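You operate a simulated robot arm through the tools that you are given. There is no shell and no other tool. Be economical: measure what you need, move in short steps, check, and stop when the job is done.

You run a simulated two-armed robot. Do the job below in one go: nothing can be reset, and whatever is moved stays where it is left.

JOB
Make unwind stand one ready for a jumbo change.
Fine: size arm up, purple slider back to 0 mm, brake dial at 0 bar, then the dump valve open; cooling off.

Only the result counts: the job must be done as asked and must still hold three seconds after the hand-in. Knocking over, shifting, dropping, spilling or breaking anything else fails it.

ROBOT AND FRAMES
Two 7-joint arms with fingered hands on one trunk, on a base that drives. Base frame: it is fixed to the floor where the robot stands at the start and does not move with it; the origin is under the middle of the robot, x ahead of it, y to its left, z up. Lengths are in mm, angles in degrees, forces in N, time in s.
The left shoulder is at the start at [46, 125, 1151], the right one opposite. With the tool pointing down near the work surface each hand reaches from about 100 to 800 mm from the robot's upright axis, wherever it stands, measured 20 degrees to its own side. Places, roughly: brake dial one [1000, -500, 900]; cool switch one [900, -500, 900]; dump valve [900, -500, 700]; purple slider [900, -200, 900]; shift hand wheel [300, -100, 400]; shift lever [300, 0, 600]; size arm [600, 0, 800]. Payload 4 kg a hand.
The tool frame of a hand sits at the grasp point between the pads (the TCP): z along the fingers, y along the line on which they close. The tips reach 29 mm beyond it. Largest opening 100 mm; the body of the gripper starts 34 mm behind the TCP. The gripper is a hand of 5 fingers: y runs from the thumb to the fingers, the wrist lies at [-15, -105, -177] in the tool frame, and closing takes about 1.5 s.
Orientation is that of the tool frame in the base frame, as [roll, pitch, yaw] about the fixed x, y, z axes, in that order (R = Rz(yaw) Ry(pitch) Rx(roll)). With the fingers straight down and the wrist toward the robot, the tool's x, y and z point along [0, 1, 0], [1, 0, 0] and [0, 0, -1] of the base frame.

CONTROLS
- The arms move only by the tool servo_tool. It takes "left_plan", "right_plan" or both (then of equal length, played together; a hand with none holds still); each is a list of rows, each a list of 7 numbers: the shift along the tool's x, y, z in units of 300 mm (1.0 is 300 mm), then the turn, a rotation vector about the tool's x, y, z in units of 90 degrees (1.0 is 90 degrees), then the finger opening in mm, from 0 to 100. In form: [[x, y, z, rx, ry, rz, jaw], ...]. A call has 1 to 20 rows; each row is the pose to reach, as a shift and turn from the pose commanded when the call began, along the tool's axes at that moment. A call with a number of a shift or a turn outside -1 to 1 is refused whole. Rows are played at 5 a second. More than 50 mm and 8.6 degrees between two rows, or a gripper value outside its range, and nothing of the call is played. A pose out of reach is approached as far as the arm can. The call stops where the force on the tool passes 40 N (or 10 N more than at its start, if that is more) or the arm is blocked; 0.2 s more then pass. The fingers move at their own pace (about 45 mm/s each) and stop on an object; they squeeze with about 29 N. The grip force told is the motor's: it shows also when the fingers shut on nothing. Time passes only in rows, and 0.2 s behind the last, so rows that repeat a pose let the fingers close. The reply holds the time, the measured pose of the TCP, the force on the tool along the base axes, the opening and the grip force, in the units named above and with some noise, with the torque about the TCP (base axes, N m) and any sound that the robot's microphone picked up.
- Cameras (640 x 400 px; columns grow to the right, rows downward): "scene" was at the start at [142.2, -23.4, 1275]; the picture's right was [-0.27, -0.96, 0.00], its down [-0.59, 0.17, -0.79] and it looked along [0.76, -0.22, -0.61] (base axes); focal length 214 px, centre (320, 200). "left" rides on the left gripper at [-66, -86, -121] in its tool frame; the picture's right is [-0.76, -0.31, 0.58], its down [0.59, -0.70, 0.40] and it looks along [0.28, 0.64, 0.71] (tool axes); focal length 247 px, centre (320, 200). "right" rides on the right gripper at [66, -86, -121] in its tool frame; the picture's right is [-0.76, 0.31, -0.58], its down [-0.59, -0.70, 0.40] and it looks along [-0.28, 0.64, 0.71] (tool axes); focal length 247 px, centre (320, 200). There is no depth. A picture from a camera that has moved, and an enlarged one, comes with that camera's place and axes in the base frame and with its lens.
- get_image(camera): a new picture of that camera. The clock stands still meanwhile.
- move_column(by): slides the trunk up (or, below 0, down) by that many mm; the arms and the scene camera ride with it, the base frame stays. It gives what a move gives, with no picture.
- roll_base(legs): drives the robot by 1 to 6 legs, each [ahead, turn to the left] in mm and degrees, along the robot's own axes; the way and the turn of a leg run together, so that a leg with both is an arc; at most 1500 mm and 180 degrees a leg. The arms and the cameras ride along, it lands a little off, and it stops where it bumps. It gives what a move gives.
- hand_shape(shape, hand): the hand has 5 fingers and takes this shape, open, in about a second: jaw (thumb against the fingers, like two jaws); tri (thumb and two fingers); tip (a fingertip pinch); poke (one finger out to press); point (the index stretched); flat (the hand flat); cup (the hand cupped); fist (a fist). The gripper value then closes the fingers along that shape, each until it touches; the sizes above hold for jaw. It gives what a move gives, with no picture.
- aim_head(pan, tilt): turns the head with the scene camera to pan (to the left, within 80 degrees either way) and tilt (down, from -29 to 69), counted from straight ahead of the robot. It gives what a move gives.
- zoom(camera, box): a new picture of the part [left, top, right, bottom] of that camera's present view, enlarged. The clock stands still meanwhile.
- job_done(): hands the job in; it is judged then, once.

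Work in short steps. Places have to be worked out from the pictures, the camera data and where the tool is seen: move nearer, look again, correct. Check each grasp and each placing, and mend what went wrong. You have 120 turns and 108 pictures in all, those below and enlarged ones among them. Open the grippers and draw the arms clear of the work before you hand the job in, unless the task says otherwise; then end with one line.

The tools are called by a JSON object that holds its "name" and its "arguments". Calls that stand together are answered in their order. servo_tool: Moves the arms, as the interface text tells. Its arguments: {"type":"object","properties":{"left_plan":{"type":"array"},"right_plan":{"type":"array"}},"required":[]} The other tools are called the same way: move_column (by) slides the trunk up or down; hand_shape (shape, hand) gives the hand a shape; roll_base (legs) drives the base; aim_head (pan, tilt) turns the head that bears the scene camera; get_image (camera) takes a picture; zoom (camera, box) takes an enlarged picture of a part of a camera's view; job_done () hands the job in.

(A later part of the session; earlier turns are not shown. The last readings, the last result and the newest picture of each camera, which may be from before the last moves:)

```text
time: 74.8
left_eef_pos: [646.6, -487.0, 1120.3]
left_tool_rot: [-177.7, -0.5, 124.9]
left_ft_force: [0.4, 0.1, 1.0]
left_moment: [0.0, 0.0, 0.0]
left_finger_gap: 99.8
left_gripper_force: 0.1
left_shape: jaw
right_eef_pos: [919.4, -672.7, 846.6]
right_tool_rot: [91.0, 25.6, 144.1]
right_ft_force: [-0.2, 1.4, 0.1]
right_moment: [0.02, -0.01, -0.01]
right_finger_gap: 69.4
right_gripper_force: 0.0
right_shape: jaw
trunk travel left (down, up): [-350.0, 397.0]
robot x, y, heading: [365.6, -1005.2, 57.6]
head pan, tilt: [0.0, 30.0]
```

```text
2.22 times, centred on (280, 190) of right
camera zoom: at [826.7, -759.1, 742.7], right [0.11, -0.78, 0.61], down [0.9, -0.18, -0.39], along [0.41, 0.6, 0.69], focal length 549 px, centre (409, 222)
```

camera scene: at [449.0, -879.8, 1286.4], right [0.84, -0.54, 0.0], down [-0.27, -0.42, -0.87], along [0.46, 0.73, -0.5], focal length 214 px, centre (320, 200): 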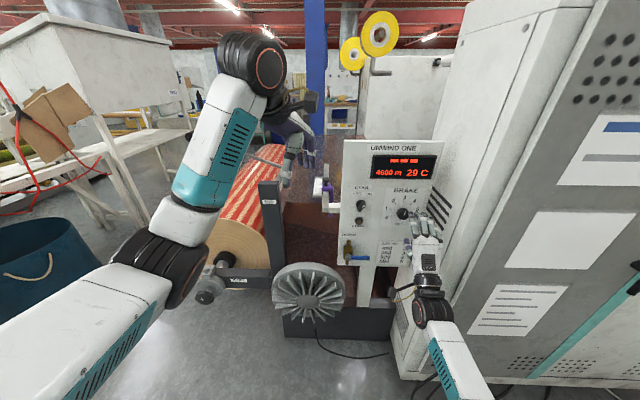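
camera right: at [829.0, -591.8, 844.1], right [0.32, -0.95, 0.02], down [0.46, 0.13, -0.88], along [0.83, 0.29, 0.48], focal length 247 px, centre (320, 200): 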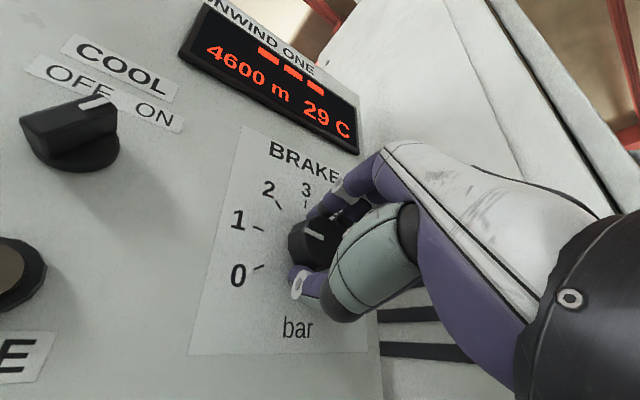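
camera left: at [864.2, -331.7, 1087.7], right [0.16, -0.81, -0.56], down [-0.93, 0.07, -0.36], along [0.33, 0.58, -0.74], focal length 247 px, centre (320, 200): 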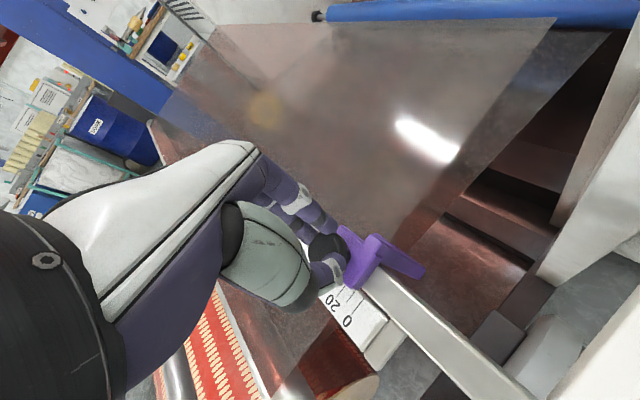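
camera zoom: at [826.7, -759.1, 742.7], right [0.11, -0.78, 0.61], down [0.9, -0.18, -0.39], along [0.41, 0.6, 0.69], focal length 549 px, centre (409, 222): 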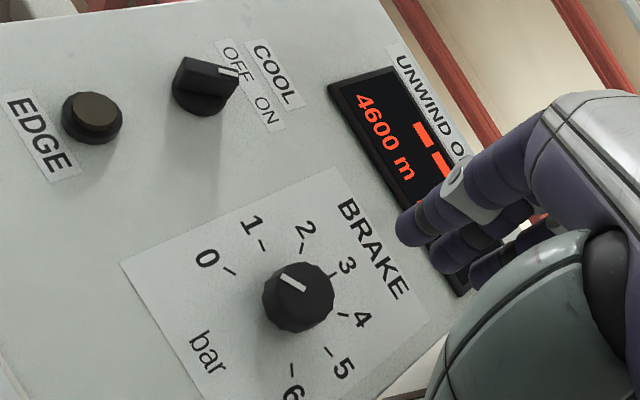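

Pointer is within a couple of degrees of 0, maybe a hair above. I make one last small bite: regrip and turn 6° further to seat it at 0.

{"name": "servo_tool", "arguments": {"right_plan": [[0, 0.1, 0.05, 0, 0, 0, 70], [0, 0.2, 0.1, 0, 0, 0, 70], [0, 0.2, 0.25, 0, 0, 0, 70], [0, 0.2, 0.36, 0, 0, 0, 70], [0, 0.2, 0.45, 0, 0, 0, 70], [0, 0.2, 0.45, 0, 0, 0, 50], [0, 0.2, 0.45, 0, 0, 0, 30], [0, 0.2, 0.45, 0, 0, 0, 10], [0, 0.2, 0.45, 0, 0, 0, 10], [0, 0.2, 0.45, 0, 0, 0, 10], [0, 0.2, 0.45, 0, 0, 0, 10]]}}

{"name": "servo_tool", "arguments": {"right_plan": [[0, 0, 0, 0, 0, -0.035, 10], [0, 0, 0, 0, 0, -0.07, 10], [0, 0, 0, 0, 0, -0.07, 10]]}}

{"name": "servo_tool", "arguments": {"right_plan": [[0, 0, 0, 0, 0, 0, 50], [0, 0, 0, 0, 0, 0, 70], [0, 0, 0, 0, 0, 0, 70], [0, 0, 0, 0, 0, 0, 70], [0, 0, -0.12, 0, 0, 0, 70], [0, 0, -0.25, 0, 0, 0, 70], [0, -0.1, -0.35, 0, 0, 0, 70], [0, -0.2, -0.45, 0, 0, 0, 70]]}}

{"name": "zoom", "arguments": {"camera": "scene", "box": [380, 185, 430, 235]}}

```text
time: 77.2
left_eef_pos: [646.2, -486.6, 1120.6]
left_tool_rot: [-177.9, -0.5, 124.9]
left_ft_force: [-0.4, -0.1, -0.4]
left_moment: [-0.04, -0.01, -0.01]
left_finger_gap: 99.8
left_gripper_force: 0.0
left_shape: jaw
right_eef_pos: [977.0, -548.1, 896.8]
right_tool_rot: [91.0, 25.6, 144.0]
right_ft_force: [0.3, 1.6, 0.6]
right_moment: [0.1, -0.07, 0.01]
right_finger_gap: 29.5
right_gripper_force: 29.0
right_shape: jaw
trunk travel left (down, up): [-350.0, 397.0]
robot x, y, heading: [367.3, -1005.9, 57.6]
head pan, tilt: [0.0, 30.0]
```

```text
time: 78.0
left_eef_pos: [647.3, -486.8, 1121.3]
left_tool_rot: [-177.6, -0.4, 124.8]
left_ft_force: [0.0, -0.2, 0.2]
left_moment: [0.02, -0.01, 0.01]
left_finger_gap: 99.8
left_gripper_force: 0.1
left_shape: jaw
right_eef_pos: [978.5, -549.2, 898.4]
right_tool_rot: [91.1, 31.8, 144.1]
right_ft_force: [6.3, 1.3, 2.9]
right_moment: [0.15, 0.11, -0.07]
right_finger_gap: 29.4
right_gripper_force: 28.7
right_shape: jaw
trunk travel left (down, up): [-350.0, 397.0]
robot x, y, heading: [370.3, -1005.2, 57.7]
head pan, tilt: [0.0, 30.0]
```

```text
time: 79.8
left_eef_pos: [646.4, -486.4, 1120.9]
left_tool_rot: [-177.8, -0.5, 124.9]
left_ft_force: [1.2, 0.0, -0.1]
left_moment: [0.04, -0.01, 0.0]
left_finger_gap: 99.6
left_gripper_force: 0.1
left_shape: jaw
right_eef_pos: [922.7, -676.4, 851.2]
right_tool_rot: [91.1, 31.9, 144.3]
right_ft_force: [-0.7, -0.4, -0.3]
right_moment: [-0.02, 0.0, 0.0]
right_finger_gap: 69.7
right_gripper_force: 0.0
right_shape: jaw
trunk travel left (down, up): [-350.0, 397.0]
robot x, y, heading: [367.2, -1004.4, 57.6]
head pan, tilt: [0.0, 30.0]
```

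```text
8.00 times, centred on (405, 210) of scene
camera zoom: at [448.8, -880.4, 1286.6], right [0.84, -0.54, 0.0], down [-0.27, -0.42, -0.87], along [0.46, 0.73, -0.5], focal length 1716 px, centre (-360, 120)
```

zoom: 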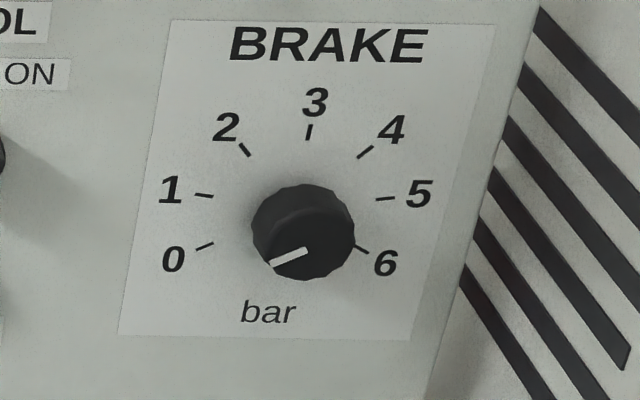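

The dial didn't budge: it's on its 0 stop. Next the dump valve; I look with the right camera and set the hand to "poke".

{"name": "hand_shape", "arguments": {"shape": "poke", "hand": "right"}}

{"name": "servo_tool", "arguments": {"right_plan": [[0, 0, -0.05, 0, 0, 0.09, 0], [0.05, 0, -0.1, 0, 0, 0.18, 0], [0.1, 0, -0.1, 0, 0, 0.27, 0], [0.15, 0, -0.1, 0, 0, 0.35, 0], [0.2, -0.05, -0.1, 0, 0, 0.35, 0], [0.2, -0.05, -0.1, 0, 0, 0.35, 0]]}}

{"name": "get_image", "arguments": {"camera": "right"}}

{"name": "get_image", "arguments": {"camera": "scene"}}

```text
time: 80.7
left_eef_pos: [646.3, -487.2, 1121.1]
left_tool_rot: [-177.8, -0.5, 124.9]
left_ft_force: [-0.1, -0.6, -0.3]
left_moment: [-0.01, 0.0, 0.0]
left_finger_gap: 99.8
left_gripper_force: 0.1
left_shape: jaw
right_eef_pos: [923.0, -676.4, 851.3]
right_tool_rot: [91.1, 31.9, 144.3]
right_ft_force: [-0.1, 0.5, 0.2]
right_moment: [0.03, 0.02, -0.01]
right_finger_gap: 0.3
right_gripper_force: 0.1
right_shape: poke
trunk travel left (down, up): [-350.0, 397.0]
robot x, y, heading: [367.2, -1009.0, 57.6]
head pan, tilt: [0.0, 30.0]
```

```text
time: 82.1
left_eef_pos: [645.2, -486.9, 1120.7]
left_tool_rot: [-177.9, -0.5, 124.9]
left_ft_force: [0.1, 0.1, 0.3]
left_moment: [0.01, 0.0, -0.01]
left_finger_gap: 99.9
left_gripper_force: 0.1
left_shape: jaw
right_eef_pos: [869.4, -675.5, 805.9]
right_tool_rot: [91.0, 0.4, 143.7]
right_ft_force: [0.3, 0.5, 0.3]
right_moment: [0.0, -0.03, -0.03]
right_finger_gap: 0.0
right_gripper_force: 0.1
right_shape: poke
trunk travel left (down, up): [-350.0, 397.0]
robot x, y, heading: [368.4, -1006.9, 57.6]
head pan, tilt: [0.0, 30.0]
```

```text
42 pictures are left
camera right: at [743.6, -735.7, 721.8], right [0.27, -0.91, 0.32], down [0.71, -0.04, -0.71], along [0.65, 0.42, 0.63], focal length 247 px, centre (320, 200)
```

right: 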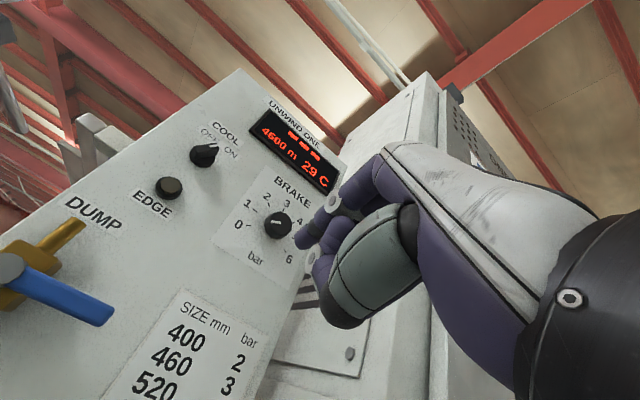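

```text
41 pictures are left
camera scene: at [448.8, -880.2, 1286.5], right [0.84, -0.54, 0.0], down [-0.27, -0.42, -0.87], along [0.46, 0.73, -0.5], focal length 214 px, centre (320, 200)
```

scene: 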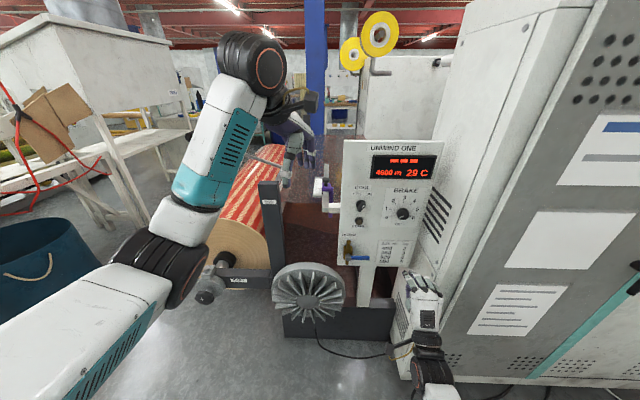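

Valve pivot ≈(832,-463,725), handle tip ≈(883,-513,732). I zoom on the poking finger to see where its tip is.

{"name": "zoom", "arguments": {"camera": "scene", "box": [330, 220, 450, 320]}}

{"name": "zoom", "arguments": {"camera": "right", "box": [260, 140, 420, 300]}}

```text
4.00 times, centred on (390, 270) of scene
camera zoom: at [448.8, -880.2, 1286.5], right [0.84, -0.54, 0.0], down [-0.27, -0.42, -0.87], along [0.46, 0.73, -0.5], focal length 858 px, centre (40, -80)
```

zoom: 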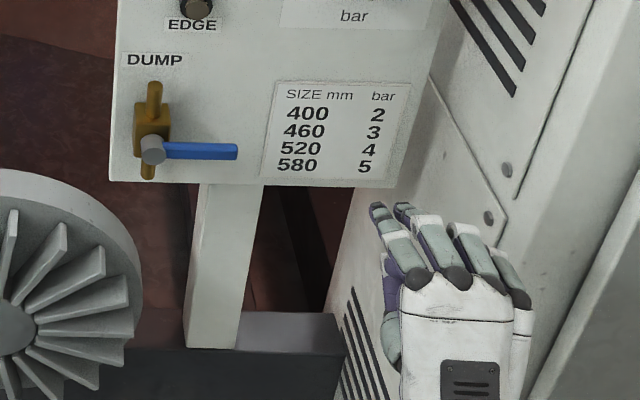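

```text
2.50 times, centred on (340, 220) of right
camera zoom: at [743.6, -735.7, 721.8], right [0.27, -0.91, 0.32], down [0.71, -0.04, -0.71], along [0.65, 0.42, 0.63], focal length 617 px, centre (270, 150)
```

zoom: 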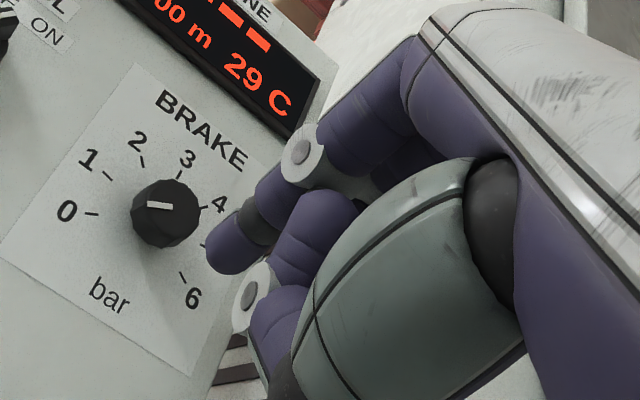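

The index tip sits ~16 mm left and ~11 mm ahead of the TCP, at the left edge of the hand. I bring it below and in front of the blue handle to push it up from beneath.

{"name": "servo_tool", "arguments": {"right_plan": [[0.06, -0.1, 0, 0, 0, 0, 0], [0.12, -0.2, 0.02, 0, 0, 0, 0], [0.18, -0.3, 0.08, 0, 0, 0, 0], [0.24, -0.4, 0.16, 0, 0, 0, 0], [0.295, -0.407, 0.23, 0, 0, 0, 0], [0.295, -0.407, 0.3, 0, 0, 0, 0]]}}

{"name": "get_image", "arguments": {"camera": "right"}}

{"name": "zoom", "arguments": {"camera": "scene", "box": [320, 220, 440, 320]}}

```text
time: 83.5
left_eef_pos: [645.9, -486.7, 1122.0]
left_tool_rot: [-177.8, -0.5, 125.0]
left_ft_force: [-0.7, -0.5, 0.0]
left_moment: [0.03, 0.01, 0.04]
left_finger_gap: 99.7
left_gripper_force: 0.1
left_shape: jaw
right_eef_pos: [838.5, -581.2, 714.3]
right_tool_rot: [90.9, 0.4, 143.7]
right_ft_force: [-0.2, 0.6, -0.5]
right_moment: [0.04, 0.03, -0.03]
right_finger_gap: 0.3
right_gripper_force: 0.1
right_shape: poke
right hand out of reach, approached as far as the arm can: row 4, 5, 6
trunk travel left (down, up): [-350.0, 397.0]
robot x, y, heading: [371.6, -1007.4, 57.6]
head pan, tilt: [0.0, 30.0]
```

```text
38 pictures are left
camera right: at [712.3, -642.4, 630.1], right [0.27, -0.91, 0.32], down [0.71, -0.04, -0.71], along [0.65, 0.42, 0.63], focal length 247 px, centre (320, 200)
```

right: 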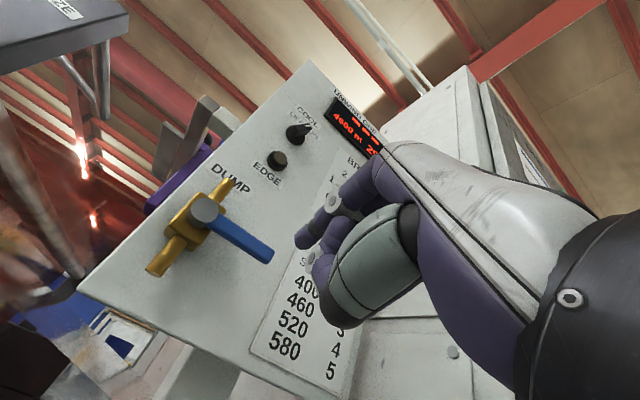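

```text
4.00 times, centred on (380, 270) of scene
camera zoom: at [448.6, -880.5, 1286.5], right [0.84, -0.54, 0.0], down [-0.27, -0.42, -0.87], along [0.46, 0.73, -0.5], focal length 858 px, centre (80, -80)
```

zoom: 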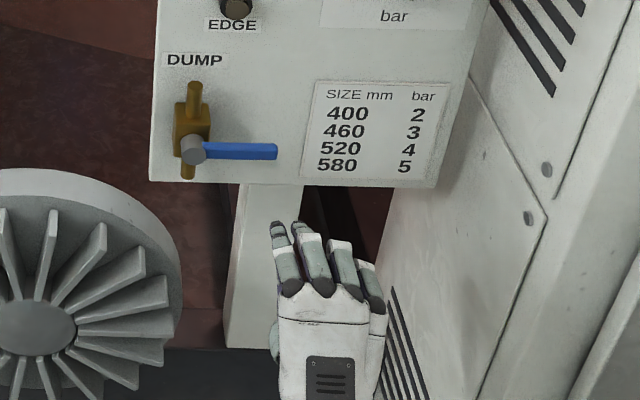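

The hand is at its low limit here, so I lower the trunk 100 mm. Refined handle: pivot (830,-465,725), tip (891,-503,726).

{"name": "move_column", "arguments": {"by": -100}}

{"name": "get_image", "arguments": {"camera": "scene"}}

```text
time: 84.8
left_eef_pos: [645.3, -486.9, 1021.2]
left_tool_rot: [-177.7, -0.5, 124.8]
left_ft_force: [1.0, 0.5, 0.1]
left_moment: [0.01, 0.0, 0.01]
left_finger_gap: 99.7
left_gripper_force: 0.2
left_shape: jaw
right_eef_pos: [838.5, -582.1, 611.5]
right_tool_rot: [90.9, 0.4, 143.8]
right_ft_force: [0.1, -0.1, 0.5]
right_moment: [0.03, -0.01, 0.01]
right_finger_gap: 0.0
right_gripper_force: 0.1
right_shape: poke
trunk travel left (down, up): [-250.0, 497.0]
robot x, y, heading: [368.3, -1006.9, 57.6]
head pan, tilt: [0.0, 30.0]
```

```text
36 pictures are left
camera scene: at [463.6, -856.7, 1184.1], right [0.84, -0.54, 0.0], down [-0.27, -0.42, -0.87], along [0.46, 0.73, -0.5], focal length 214 px, centre (320, 200)
```

scene: 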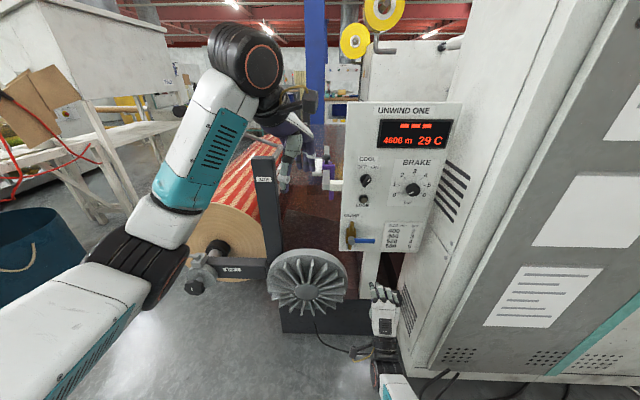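

Advance to put the fingertip under the handle, past its front face.

{"name": "servo_tool", "arguments": {"right_plan": [[0.01, 0.06, 0.06, 0, 0, 0, 0], [0.02, 0.12, 0.12, 0, 0, 0, 0], [0.03, 0.18, 0.18, 0, 0, 0, 0], [0.03, 0.2, 0.25, 0, 0, 0, 0], [0.03, 0.2, 0.313, 0, 0, 0, 0]]}}

{"name": "get_image", "arguments": {"camera": "right"}}

{"name": "zoom", "arguments": {"camera": "scene", "box": [320, 190, 440, 290]}}

```text
time: 86.0
left_eef_pos: [646.0, -486.9, 1021.1]
left_tool_rot: [-177.8, -0.5, 124.8]
left_ft_force: [-0.4, 0.3, 0.8]
left_moment: [0.0, -0.01, -0.02]
left_finger_gap: 100.0
left_gripper_force: 0.1
left_shape: jaw
right_eef_pos: [888.2, -501.1, 671.3]
right_tool_rot: [91.1, 0.4, 143.5]
right_ft_force: [0.2, -0.3, -0.4]
right_moment: [0.01, -0.03, -0.02]
right_finger_gap: 0.0
right_gripper_force: 0.0
right_shape: poke
trunk travel left (down, up): [-250.0, 497.0]
robot x, y, heading: [369.4, -1007.3, 57.6]
head pan, tilt: [0.0, 30.0]
```

```text
35 pictures are left
camera right: at [761.7, -560.7, 587.6], right [0.27, -0.91, 0.32], down [0.71, -0.04, -0.71], along [0.65, 0.42, 0.63], focal length 247 px, centre (320, 200)
```

right: 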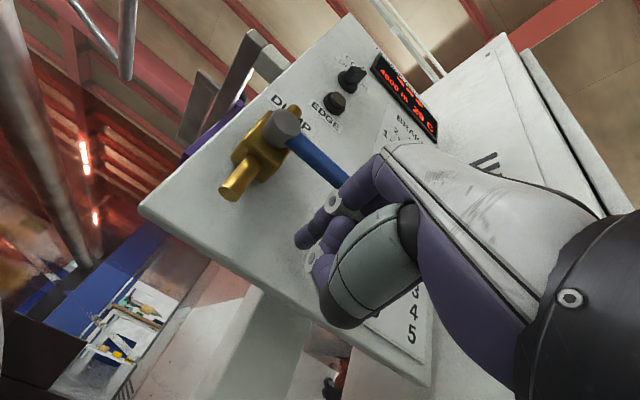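

```text
4.00 times, centred on (380, 240) of scene
camera zoom: at [463.8, -856.2, 1183.9], right [0.84, -0.54, 0.0], down [-0.27, -0.42, -0.87], along [0.46, 0.73, -0.5], focal length 858 px, centre (80, 40)
```

zoom: 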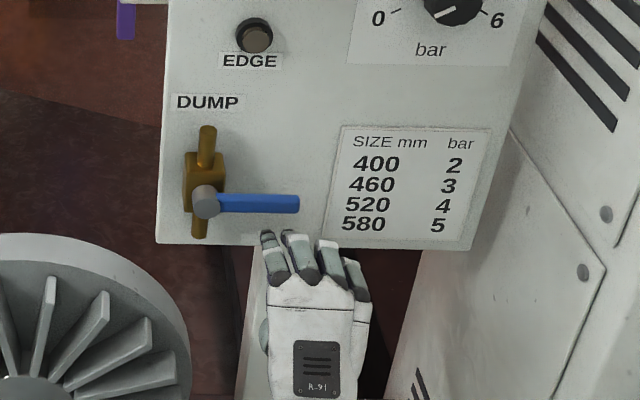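

The fingertip is under the handle. Push up 45 mm and watch.

{"name": "servo_tool", "arguments": {"right_plan": [[0, 0.04, 0, 0, 0, 0, 0], [0, 0.08, 0, 0, 0, 0, 0], [0, 0.12, 0, 0, 0, 0, 0], [0, 0.16, 0, 0, 0, 0, 0], [0, 0.2, 0, 0, 0, 0, 0]]}}

{"name": "zoom", "arguments": {"camera": "scene", "box": [320, 190, 440, 290]}}

```text
time: 87.2
left_eef_pos: [646.8, -486.1, 1020.3]
left_tool_rot: [-177.9, -0.5, 124.9]
left_ft_force: [0.6, 1.0, 0.2]
left_moment: [-0.01, 0.02, 0.0]
left_finger_gap: 99.6
left_gripper_force: 0.0
left_shape: jaw
right_eef_pos: [884.6, -503.2, 706.6]
right_tool_rot: [93.2, 0.6, 143.6]
right_ft_force: [-6.7, -10.0, -18.5]
right_moment: [0.1, -0.06, -0.04]
right_finger_gap: 0.1
right_gripper_force: 0.0
right_shape: poke
trunk travel left (down, up): [-250.0, 497.0]
robot x, y, heading: [369.7, -1005.6, 57.4]
head pan, tilt: [0.0, 30.0]
stopped in row 5 (right hand): the force on the tool passed its limit at 44 N (the readings are from after the stop); the commanded pose is now the measured one
```

```text
4.00 times, centred on (380, 240) of scene
camera zoom: at [464.1, -856.6, 1183.9], right [0.84, -0.54, 0.0], down [-0.27, -0.42, -0.87], along [0.46, 0.73, -0.5], focal length 858 px, centre (80, 40)
```

zoom: 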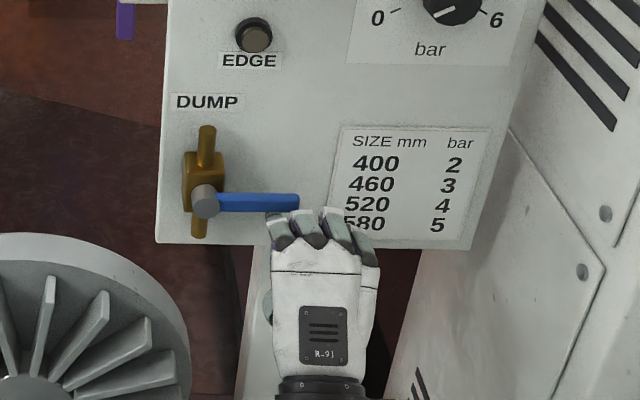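

Upward is blocked solidly (44 N, no motion), so the valve must open downward. I back out, go above the handle and come in over it.

{"name": "servo_tool", "arguments": {"right_plan": [[0, -0.05, -0.02, 0, 0, 0, 0], [0, -0.06, -0.15, 0, 0, 0, 0], [0, 0.0, -0.25, 0, 0, 0, 0], [0, 0.12, -0.25, 0, 0, 0, 0], [0, 0.2, -0.25, 0, 0, 0, 0], [0.0, 0.2, -0.12, 0, 0, 0, 0], [0.0, 0.2, 0.0, 0, 0, 0, 0]]}}

{"name": "zoom", "arguments": {"camera": "scene", "box": [320, 190, 440, 290]}}

{"name": "get_image", "arguments": {"camera": "right"}}

```text
time: 88.8
left_eef_pos: [645.6, -486.9, 1021.1]
left_tool_rot: [-177.7, -0.6, 124.9]
left_ft_force: [0.0, 0.2, -0.1]
left_moment: [0.0, -0.02, 0.03]
left_finger_gap: 99.9
left_gripper_force: 0.0
left_shape: jaw
right_eef_pos: [887.2, -498.6, 773.7]
right_tool_rot: [92.4, 0.6, 143.6]
right_ft_force: [0.9, 0.3, 0.2]
right_moment: [0.02, 0.01, 0.03]
right_finger_gap: 0.1
right_gripper_force: 0.0
right_shape: poke
trunk travel left (down, up): [-250.0, 497.0]
robot x, y, heading: [365.8, -1002.9, 57.6]
head pan, tilt: [0.0, 30.0]
```

```text
4.00 times, centred on (380, 240) of scene
camera zoom: at [463.8, -856.4, 1183.8], right [0.84, -0.54, 0.0], down [-0.27, -0.42, -0.87], along [0.46, 0.73, -0.5], focal length 858 px, centre (80, 40)
```

zoom: 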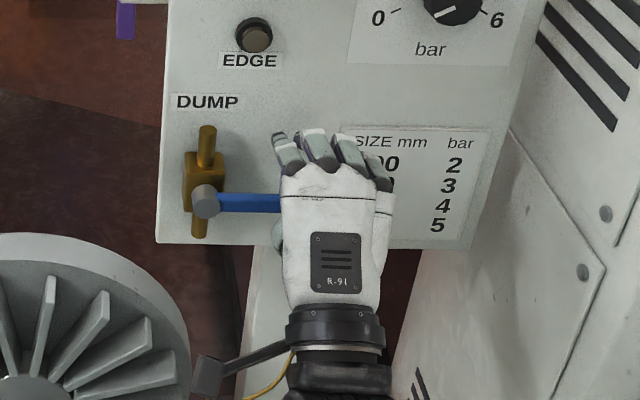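

```text
31 pictures are left
camera right: at [760.5, -560.7, 692.7], right [0.27, -0.9, 0.34], down [0.7, -0.06, -0.71], along [0.66, 0.43, 0.61], focal length 247 px, centre (320, 200)
```

right: 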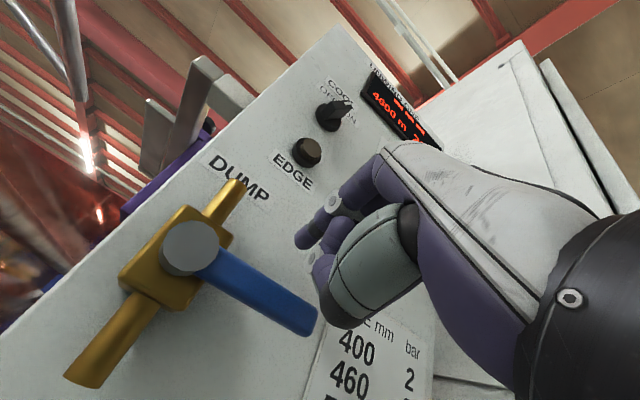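

The finger is above the handle. Push down 60 mm, drifting slightly left.

{"name": "servo_tool", "arguments": {"right_plan": [[0.02, -0.05, 0, 0, 0, 0, 0], [0.03, -0.1, 0, 0, 0, 0, 0], [0.03, -0.14, 0, 0, 0, 0, 0], [0.03, -0.17, 0, 0, 0, 0, 0], [0.03, -0.2, 0, 0, 0, 0, 0]]}}

{"name": "zoom", "arguments": {"camera": "scene", "box": [320, 190, 440, 290]}}

{"name": "get_image", "arguments": {"camera": "right"}}

```text
time: 90.0
left_eef_pos: [645.7, -486.4, 1021.6]
left_tool_rot: [-177.7, -0.5, 124.9]
left_ft_force: [-0.3, -0.1, 0.6]
left_moment: [0.03, 0.01, 0.0]
left_finger_gap: 99.6
left_gripper_force: 0.1
left_shape: jaw
right_eef_pos: [876.9, -496.5, 714.6]
right_tool_rot: [92.3, 0.5, 143.9]
right_ft_force: [-0.3, -1.9, 0.5]
right_moment: [-0.03, 0.02, 0.04]
right_finger_gap: 0.0
right_gripper_force: 0.1
right_shape: poke
trunk travel left (down, up): [-250.0, 497.0]
robot x, y, heading: [364.3, -1002.9, 57.5]
head pan, tilt: [0.0, 30.0]
```

```text
4.00 times, centred on (380, 240) of scene
camera zoom: at [463.5, -856.8, 1183.9], right [0.84, -0.54, 0.0], down [-0.27, -0.42, -0.87], along [0.46, 0.73, -0.5], focal length 858 px, centre (80, 40)
```

zoom: 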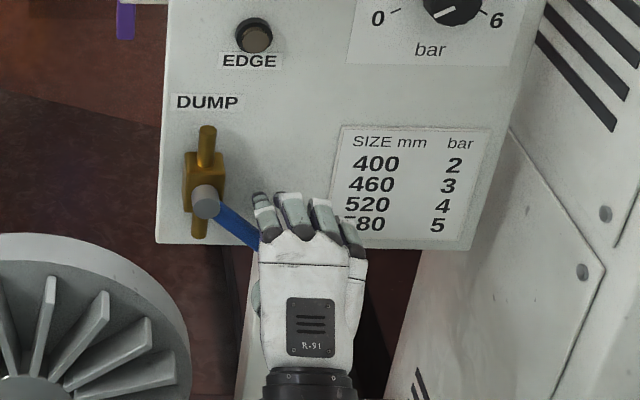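

```text
29 pictures are left
camera right: at [750.8, -557.8, 633.3], right [0.27, -0.9, 0.34], down [0.7, -0.05, -0.71], along [0.66, 0.43, 0.61], focal length 247 px, centre (320, 200)
```

right: 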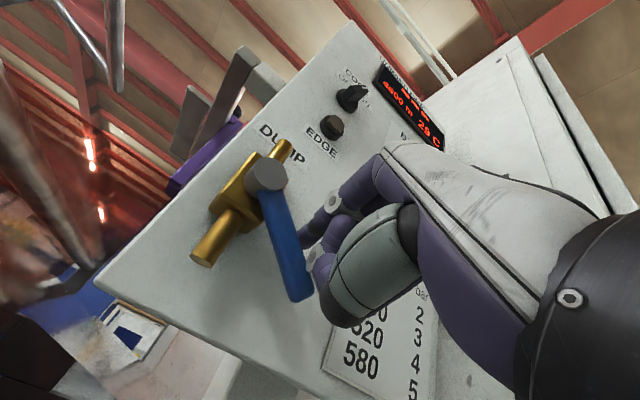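

The handle has turned ~45° downward with little force. Continue down and left along the arc.

{"name": "servo_tool", "arguments": {"right_plan": [[0.01, -0.04, 0, 0, 0, 0, 0], [0.02, -0.08, 0, 0, 0, 0, 0], [0.04, -0.12, 0, 0, 0, 0, 0], [0.06, -0.15, 0, 0, 0, 0, 0], [0.08, -0.17, 0, 0, 0, 0, 0], [0.1, -0.17, 0, 0, 0, 0, 0], [0.12, -0.17, 0, 0, 0, 0, 0]]}}

{"name": "get_image", "arguments": {"camera": "right"}}

{"name": "zoom", "arguments": {"camera": "scene", "box": [320, 190, 440, 290]}}

```text
time: 91.6
left_eef_pos: [648.4, -488.1, 1020.9]
left_tool_rot: [-177.7, -0.6, 124.8]
left_ft_force: [0.4, -0.3, 0.0]
left_moment: [0.01, 0.0, 0.02]
left_finger_gap: 99.8
left_gripper_force: 0.0
left_shape: jaw
right_eef_pos: [853.7, -483.9, 667.3]
right_tool_rot: [92.1, 0.3, 143.0]
right_ft_force: [30.6, -17.6, 6.3]
right_moment: [0.12, 0.16, -0.13]
right_finger_gap: 0.0
right_gripper_force: 0.2
right_shape: poke
right hand out of reach, approached as far as the arm can: row 5, 6, 7
trunk travel left (down, up): [-250.0, 497.0]
robot x, y, heading: [368.5, -1007.7, 57.7]
head pan, tilt: [0.0, 30.0]
```

```text
28 pictures are left
camera right: at [726.2, -543.4, 586.2], right [0.26, -0.91, 0.33], down [0.7, -0.06, -0.71], along [0.67, 0.42, 0.62], focal length 247 px, centre (320, 200)
```

right: 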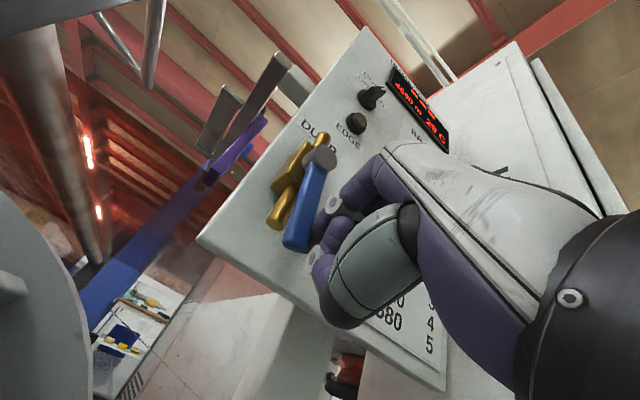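

```text
4.00 times, centred on (380, 240) of scene
camera zoom: at [465.7, -858.4, 1184.1], right [0.84, -0.54, 0.0], down [-0.27, -0.42, -0.87], along [0.46, 0.73, -0.5], focal length 858 px, centre (80, 40)
```

zoom: 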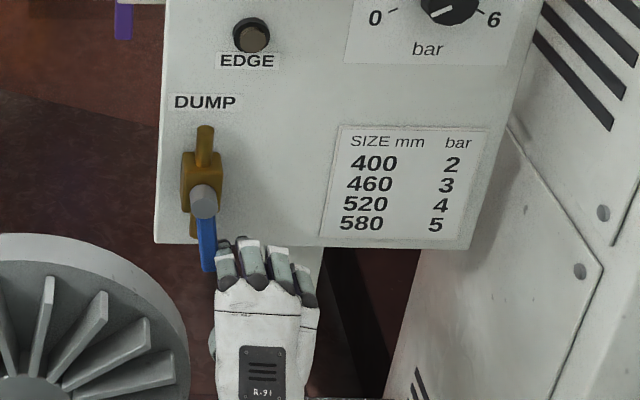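

The handle is vertical and firm against its stop (35 N): the dump valve is open. Retreat, raise the trunk, and reset the hand to jaw for the cool switch.

{"name": "servo_tool", "arguments": {"right_plan": [[-0.05, 0, 0, 0, 0, 0, 0], [-0.08, 0, -0.08, 0, 0, 0, 0], [-0.08, 0, -0.2, 0, 0, 0, 0], [-0.08, 0.05, -0.33, 0, 0, 0, 0], [-0.08, 0.15, -0.45, 0, 0, 0, 0]]}}

{"name": "move_column", "arguments": {"by": 100}}

{"name": "hand_shape", "arguments": {"shape": "jaw", "hand": "right"}}

{"name": "zoom", "arguments": {"camera": "scene", "box": [330, 170, 440, 280]}}

```text
time: 92.8
left_eef_pos: [647.3, -487.3, 1021.0]
left_tool_rot: [-177.8, -0.5, 125.0]
left_ft_force: [0.3, 0.4, 0.4]
left_moment: [0.0, 0.01, -0.02]
left_finger_gap: 99.7
left_gripper_force: 0.1
left_shape: jaw
right_eef_pos: [786.8, -602.1, 715.7]
right_tool_rot: [92.5, 0.6, 143.9]
right_ft_force: [0.3, 0.4, 0.2]
right_moment: [0.0, 0.01, -0.02]
right_finger_gap: 0.2
right_gripper_force: 0.0
right_shape: poke
trunk travel left (down, up): [-250.0, 497.0]
robot x, y, heading: [367.0, -1006.8, 57.6]
head pan, tilt: [0.0, 30.0]
```

```text
time: 94.1
left_eef_pos: [646.1, -486.2, 1120.6]
left_tool_rot: [-177.8, -0.5, 124.9]
left_ft_force: [-0.7, 0.1, -0.3]
left_moment: [0.02, 0.0, 0.01]
left_finger_gap: 99.7
left_gripper_force: 0.1
left_shape: jaw
right_eef_pos: [787.1, -600.5, 815.9]
right_tool_rot: [92.4, 0.5, 143.7]
right_ft_force: [-0.3, -0.9, 0.3]
right_moment: [0.03, 0.02, -0.02]
right_finger_gap: 0.0
right_gripper_force: 0.0
right_shape: poke
trunk travel left (down, up): [-350.0, 397.0]
robot x, y, heading: [367.8, -1005.8, 57.5]
head pan, tilt: [0.0, 30.0]
```

```text
time: 95.0
left_eef_pos: [647.1, -486.6, 1119.6]
left_tool_rot: [-177.8, -0.6, 124.8]
left_ft_force: [-0.1, -0.5, -0.7]
left_moment: [0.02, 0.0, -0.01]
left_finger_gap: 99.8
left_gripper_force: 0.1
left_shape: jaw
right_eef_pos: [786.3, -600.7, 816.2]
right_tool_rot: [92.3, 0.5, 143.7]
right_ft_force: [0.0, -0.7, 0.0]
right_moment: [-0.01, -0.01, -0.02]
right_finger_gap: 99.8
right_gripper_force: 0.1
right_shape: jaw
trunk travel left (down, up): [-350.0, 397.0]
robot x, y, heading: [367.8, -1003.9, 57.6]
head pan, tilt: [0.0, 30.0]
```

```text
3.64 times, centred on (385, 225) of scene
camera zoom: at [448.6, -880.3, 1286.5], right [0.84, -0.54, 0.0], down [-0.27, -0.42, -0.87], along [0.46, 0.73, -0.5], focal length 780 px, centre (84, 109)
```

zoom: 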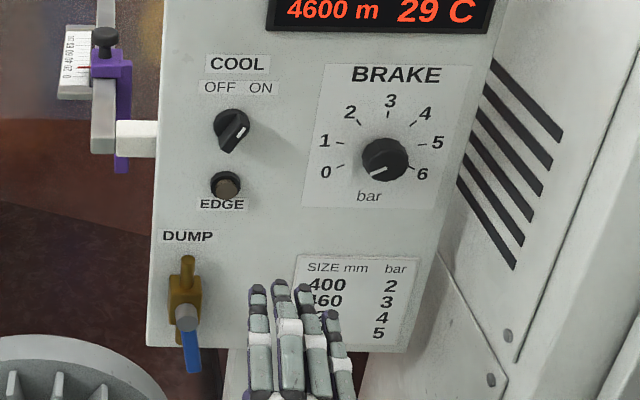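

Valve stands open. The cool switch is at ≈(875,-450,926), bar tilted ~35° to ON. I bring the jaw in front of it, rotated +35°.

{"name": "servo_tool", "arguments": {"right_plan": [[0, 0.1, 0, 0, 0, 0.08, 80], [0.02, 0.2, 0.0, 0, 0, 0.16, 80], [0.04, 0.3, 0.05, 0, 0, 0.24, 80], [0.062, 0.367, 0.12, 0, 0, 0.32, 80], [0.062, 0.367, 0.2, 0, 0, 0.39, 70], [0.062, 0.367, 0.27, 0, 0, 0.39, 70]]}}

{"name": "get_image", "arguments": {"camera": "right"}}

```text
time: 96.0
left_eef_pos: [645.8, -486.0, 1120.9]
left_tool_rot: [-177.8, -0.5, 124.8]
left_ft_force: [-0.6, 0.0, 0.3]
left_moment: [0.01, 0.0, -0.01]
left_finger_gap: 99.7
left_gripper_force: 0.0
left_shape: jaw
right_eef_pos: [833.3, -592.7, 904.9]
right_tool_rot: [92.2, -15.6, 142.0]
right_ft_force: [0.5, -0.3, 0.2]
right_moment: [0.01, 0.04, -0.02]
right_finger_gap: 80.2
right_gripper_force: 0.0
right_shape: jaw
trunk travel left (down, up): [-350.0, 397.0]
robot x, y, heading: [367.9, -1006.1, 57.8]
head pan, tilt: [0.0, 30.0]
stopped in row 4 (right hand): the arm was blocked; the commanded pose is now the measured one
```

```text
25 pictures are left
camera right: at [688.2, -638.0, 844.8], right [0.3, -0.95, 0.11], down [0.52, 0.06, -0.85], along [0.8, 0.31, 0.52], focal length 247 px, centre (320, 200)
```

right: 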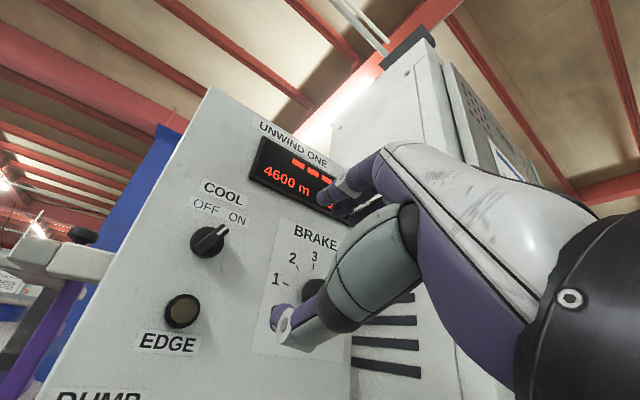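

The arm was blocked with no hand force; check what the elbow touches.

{"name": "aim_head", "arguments": {"pan": -25, "tilt": 45}}

{"name": "get_image", "arguments": {"camera": "scene"}}

```text
time: 96.9
left_eef_pos: [645.9, -486.3, 1120.8]
left_tool_rot: [-177.8, -0.5, 124.9]
left_ft_force: [0.0, -0.9, -0.1]
left_moment: [0.01, 0.03, 0.0]
left_finger_gap: 99.5
left_gripper_force: 0.1
left_shape: jaw
right_eef_pos: [833.8, -593.1, 905.4]
right_tool_rot: [92.2, -15.6, 142.1]
right_ft_force: [-0.9, -0.6, -0.2]
right_moment: [0.01, -0.02, -0.06]
right_finger_gap: 80.4
right_gripper_force: 0.1
right_shape: jaw
trunk travel left (down, up): [-350.0, 397.0]
robot x, y, heading: [367.9, -1002.8, 57.4]
head pan, tilt: [-25.0, 45.0]
```

```text
24 pictures are left
camera scene: at [468.6, -912.9, 1263.9], right [0.54, -0.84, 0.0], down [-0.6, -0.38, -0.71], along [0.6, 0.38, -0.71], focal length 214 px, centre (320, 200)
```

scene: 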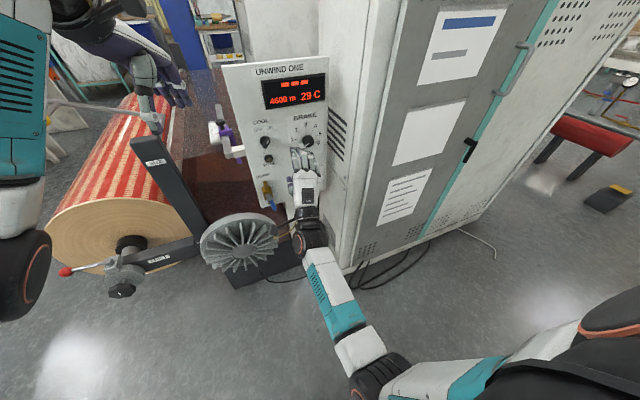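

Nothing visibly touches, so I retry more slowly toward the switch.

{"name": "servo_tool", "arguments": {"right_plan": [[0.04, 0, 0, 0, 0, 0, 70], [0.08, 0.0, 0.0, 0, 0, 0.03, 70], [0.12, 0.01, 0.02, 0, 0, 0.07, 70], [0.16, 0.02, 0.05, 0, 0, 0.11, 70], [0.189, 0.02, 0.08, 0, 0, 0.15, 70], [0.189, 0.02, 0.12, 0, 0, 0.19, 70], [0.189, 0.02, 0.16, 0, 0, 0.215, 70]]}}

{"name": "get_image", "arguments": {"camera": "right"}}

```text
time: 98.1
left_eef_pos: [646.4, -486.0, 1121.2]
left_tool_rot: [-177.8, -0.5, 124.8]
left_ft_force: [0.6, -0.5, 0.0]
left_moment: [0.01, 0.03, 0.0]
left_finger_gap: 99.8
left_gripper_force: 0.1
left_shape: jaw
right_eef_pos: [846.7, -567.4, 918.5]
right_tool_rot: [91.2, -20.1, 140.8]
right_ft_force: [-0.5, -0.4, -0.2]
right_moment: [-0.02, 0.01, 0.03]
right_finger_gap: 70.5
right_gripper_force: 0.2
right_shape: jaw
trunk travel left (down, up): [-350.0, 397.0]
robot x, y, heading: [367.8, -1009.2, 57.6]
head pan, tilt: [-25.0, 45.0]
stopped in row 5 (right hand): the arm was blocked; the commanded pose is now the measured one
```

```text
23 pictures are left
camera right: at [697.8, -604.2, 863.9], right [0.27, -0.96, 0.04], down [0.48, 0.1, -0.87], along [0.83, 0.26, 0.49], focal length 247 px, centre (320, 200)
```

right: 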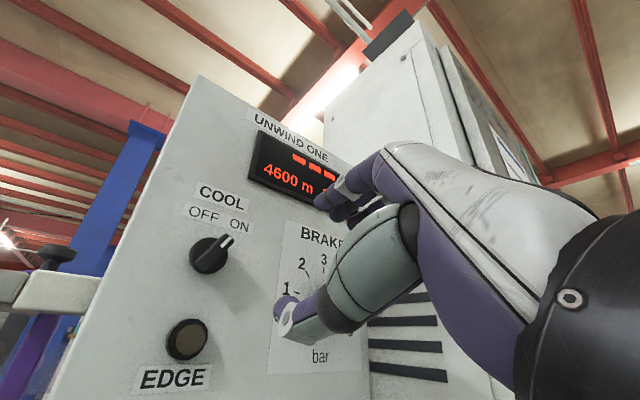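

The right arm can't go further left from this stance. I retract the hand 60 mm and turn the base 12° left so the switch lies where the dial was relative to the robot.

{"name": "servo_tool", "arguments": {"right_plan": [[0, 0, -0.1, 0, 0, 0, 70], [0, 0, -0.2, 0, 0, 0, 70]]}}

{"name": "roll_base", "arguments": {"legs": [[0, 12]]}}

{"name": "aim_head", "arguments": {"pan": -12, "tilt": 32}}

{"name": "get_image", "arguments": {"camera": "scene"}}

```text
time: 98.8
left_eef_pos: [647.6, -486.2, 1121.2]
left_tool_rot: [-177.8, -0.6, 124.9]
left_ft_force: [-0.2, 0.4, -0.2]
left_moment: [-0.01, 0.05, 0.01]
left_finger_gap: 99.9
left_gripper_force: 0.0
left_shape: jaw
right_eef_pos: [835.9, -595.8, 1002.9]
right_tool_rot: [81.4, -18.5, 143.3]
right_ft_force: [-0.2, -0.5, 0.6]
right_moment: [0.0, -0.01, -0.03]
right_finger_gap: 70.4
right_gripper_force: 0.0
right_shape: jaw
trunk travel left (down, up): [-350.0, 397.0]
robot x, y, heading: [368.1, -1007.1, 57.6]
head pan, tilt: [-25.0, 45.0]
stopped in row 2 (right hand): the arm was blocked; the commanded pose is now the measured one
```

```text
time: 100.0
left_eef_pos: [532.1, -440.2, 1121.1]
left_tool_rot: [-177.8, -0.5, 136.9]
left_ft_force: [-0.4, 0.6, -0.1]
left_moment: [0.0, 0.02, 0.0]
left_finger_gap: 99.7
left_gripper_force: 0.1
left_shape: jaw
right_eef_pos: [739.2, -506.2, 1004.8]
right_tool_rot: [81.5, -18.3, 155.3]
right_ft_force: [-0.2, 0.6, -0.1]
right_moment: [-0.01, -0.03, -0.03]
right_finger_gap: 69.9
right_gripper_force: 0.0
right_shape: jaw
trunk travel left (down, up): [-350.0, 397.0]
robot x, y, heading: [368.7, -1007.9, 69.9]
head pan, tilt: [-25.0, 45.0]
```

```text
time: 100.8
left_eef_pos: [531.4, -440.4, 1122.2]
left_tool_rot: [-177.8, -0.5, 137.0]
left_ft_force: [0.0, 0.0, -0.9]
left_moment: [0.01, 0.03, -0.04]
left_finger_gap: 99.7
left_gripper_force: 0.1
left_shape: jaw
right_eef_pos: [739.9, -508.1, 1004.2]
right_tool_rot: [81.4, -18.3, 155.6]
right_ft_force: [0.9, -0.3, 0.4]
right_moment: [0.0, 0.0, 0.01]
right_finger_gap: 70.2
right_gripper_force: 0.0
right_shape: jaw
trunk travel left (down, up): [-350.0, 397.0]
robot x, y, heading: [365.9, -1008.7, 70.0]
head pan, tilt: [-12.0, 32.0]
```

```text
22 pictures are left
camera scene: at [437.0, -875.8, 1283.3], right [0.85, -0.53, 0.0], down [-0.28, -0.45, -0.85], along [0.45, 0.72, -0.53], focal length 214 px, centre (320, 200)
```

scene: 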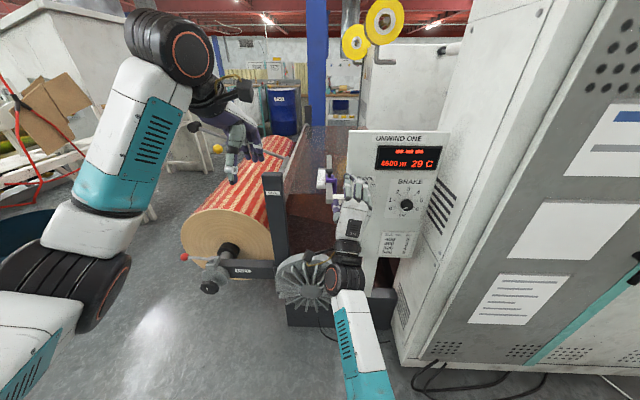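

Now I realign: orient square to the panel with +35° roll, and move to the pre-grasp point in front of the switch.

{"name": "servo_tool", "arguments": {"right_plan": [[-0.06, -0.03, 0.0, 0.005, -0.025, 0.03, 70], [-0.12, -0.06, 0.0, 0.01, -0.05, 0.06, 70], [-0.18, -0.09, 0.01, 0.016, -0.075, 0.09, 70], [-0.24, -0.12, 0.02, 0.022, -0.1, 0.12, 70], [-0.3, -0.15, 0.03, 0.028, -0.125, 0.15, 70], [-0.333, -0.172, 0.044, 0.031, -0.14, 0.176, 70]]}}

{"name": "get_image", "arguments": {"camera": "right"}}

{"name": "zoom", "arguments": {"camera": "scene", "box": [320, 140, 440, 240]}}

```text
time: 102.2
left_eef_pos: [532.3, -440.8, 1120.8]
left_tool_rot: [-177.8, -0.4, 137.1]
left_ft_force: [0.1, 0.7, -0.5]
left_moment: [-0.04, -0.01, -0.02]
left_finger_gap: 99.7
left_gripper_force: 0.1
left_shape: jaw
right_eef_pos: [840.6, -531.0, 929.7]
right_tool_rot: [88.8, -31.8, 142.6]
right_ft_force: [0.4, 0.0, -0.3]
right_moment: [0.03, 0.04, 0.01]
right_finger_gap: 70.1
right_gripper_force: 0.0
right_shape: jaw
trunk travel left (down, up): [-350.0, 397.0]
robot x, y, heading: [371.3, -1006.8, 69.7]
head pan, tilt: [-12.0, 32.0]
```

```text
21 pictures are left
camera right: at [685.6, -562.2, 890.2], right [0.28, -0.95, -0.15], down [0.36, 0.25, -0.9], along [0.89, 0.2, 0.41], focal length 247 px, centre (320, 200)
```

right: 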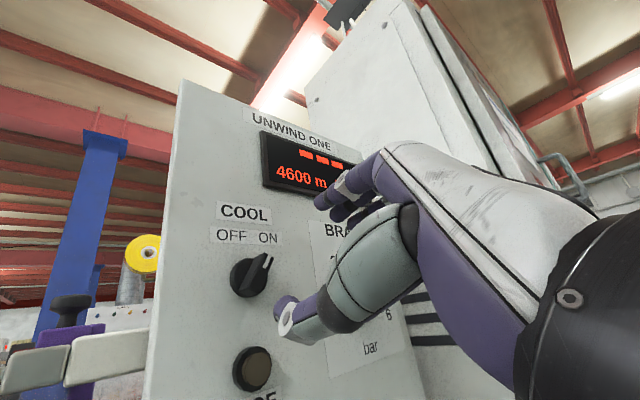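

```text
4.00 times, centred on (380, 190) of scene
camera zoom: at [437.0, -875.7, 1283.3], right [0.85, -0.53, 0.0], down [-0.28, -0.45, -0.85], along [0.45, 0.72, -0.53], focal length 858 px, centre (80, 240)
```

zoom: 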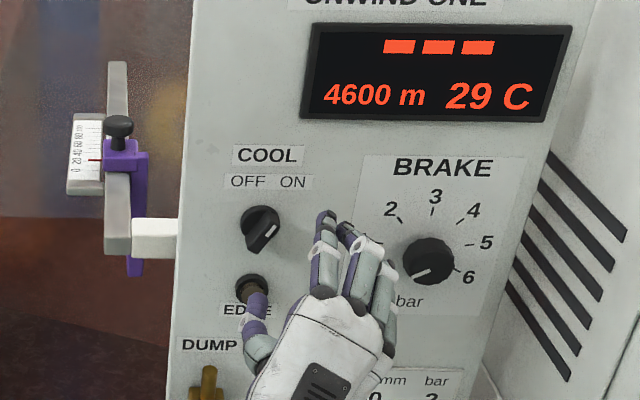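

Switch confirmed at (875,-448,927). Shift 18/-16 mm laterally, advance 74 mm, then close.

{"name": "servo_tool", "arguments": {"right_plan": [[0.03, -0.027, 0.0, 0, 0, 0, 65], [0.061, -0.054, 0.0, 0, 0, 0, 60], [0.061, -0.054, 0.08, 0, 0, 0, 60], [0.061, -0.054, 0.15, 0, 0, 0, 60], [0.061, -0.054, 0.21, 0, 0, 0, 60], [0.061, -0.054, 0.247, 0, 0, 0, 60]]}}

{"name": "get_image", "arguments": {"camera": "right"}}

```text
time: 103.5
left_eef_pos: [531.4, -442.4, 1122.3]
left_tool_rot: [-178.0, -0.5, 136.9]
left_ft_force: [-0.3, -0.3, -0.3]
left_moment: [0.0, 0.02, -0.01]
left_finger_gap: 99.9
left_gripper_force: 0.1
left_shape: jaw
right_eef_pos: [839.8, -452.6, 920.6]
right_tool_rot: [90.1, -35.4, 142.7]
right_ft_force: [-14.9, -21.6, 2.7]
right_moment: [-0.55, 0.26, 0.53]
right_finger_gap: 62.4
right_gripper_force: 0.1
right_shape: jaw
trunk travel left (down, up): [-350.0, 397.0]
robot x, y, heading: [363.3, -1004.8, 69.9]
head pan, tilt: [-12.0, 32.0]
stopped in row 6 (right hand): the force on the tool passed its limit at 48 N (the readings are from after the stop); the commanded pose is now the measured one
```

```text
19 pictures are left
camera right: at [683.3, -486.5, 889.3], right [0.28, -0.94, -0.19], down [0.3, 0.27, -0.91], along [0.91, 0.2, 0.36], focal length 247 px, centre (320, 200)
```

right: 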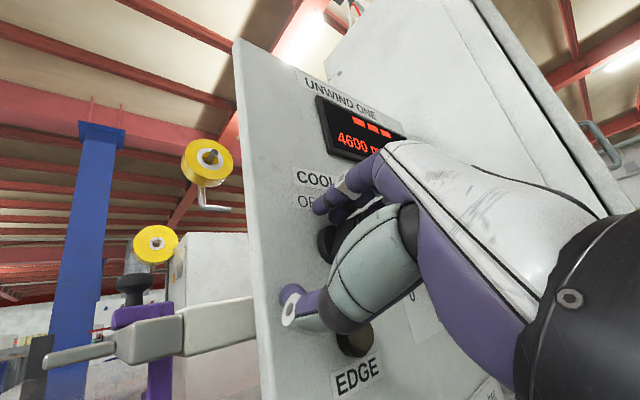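

The hand landed ~26 mm too far left and a finger touched. Back off 25 mm, shift right, and come in again.

{"name": "servo_tool", "arguments": {"right_plan": [[0, 0, -0.08, 0, 0, 0, 65], [0, 0, -0.13, 0, 0, 0, 65], [-0.03, 0.035, -0.13, 0, 0, 0, 65], [-0.059, 0.067, -0.13, 0, 0, 0, 65], [-0.059, 0.067, -0.13, 0, 0, 0, 65]]}}

{"name": "get_image", "arguments": {"camera": "right"}}

{"name": "zoom", "arguments": {"camera": "scene", "box": [320, 140, 440, 240]}}

```text
time: 104.7
left_eef_pos: [533.0, -439.5, 1120.4]
left_tool_rot: [-177.8, -0.5, 136.9]
left_ft_force: [0.5, -0.8, 0.2]
left_moment: [-0.03, -0.01, 0.0]
left_finger_gap: 99.8
left_gripper_force: 0.2
left_shape: jaw
right_eef_pos: [837.5, -496.5, 924.5]
right_tool_rot: [90.5, -35.5, 142.5]
right_ft_force: [-0.4, -0.2, 0.4]
right_moment: [-0.01, 0.02, -0.01]
right_finger_gap: 64.8
right_gripper_force: 0.1
right_shape: jaw
trunk travel left (down, up): [-350.0, 397.0]
robot x, y, heading: [368.0, -1005.3, 69.9]
head pan, tilt: [-12.0, 32.0]
```

```text
18 pictures are left
camera right: at [681.3, -531.6, 893.8], right [0.28, -0.94, -0.18], down [0.3, 0.27, -0.92], along [0.91, 0.2, 0.35], focal length 247 px, centre (320, 200)
```

right: 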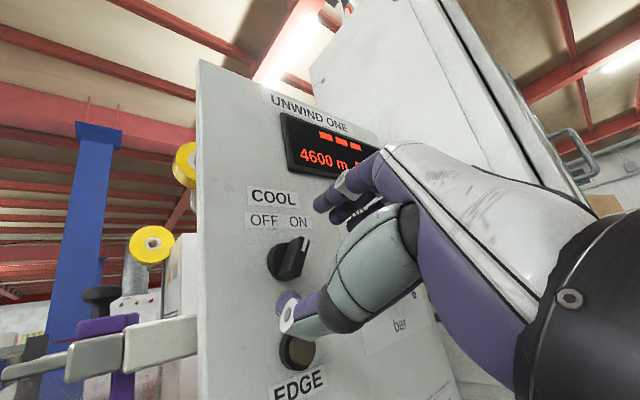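

```text
4.00 times, centred on (380, 190) of scene
camera zoom: at [437.0, -875.8, 1283.3], right [0.85, -0.53, 0.0], down [-0.28, -0.45, -0.85], along [0.45, 0.72, -0.53], focal length 858 px, centre (80, 240)
```

zoom: 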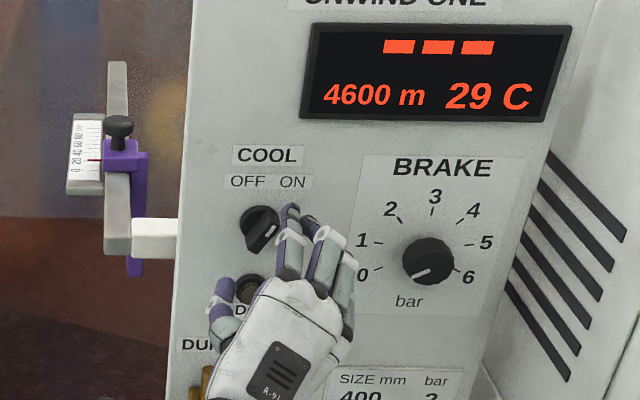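

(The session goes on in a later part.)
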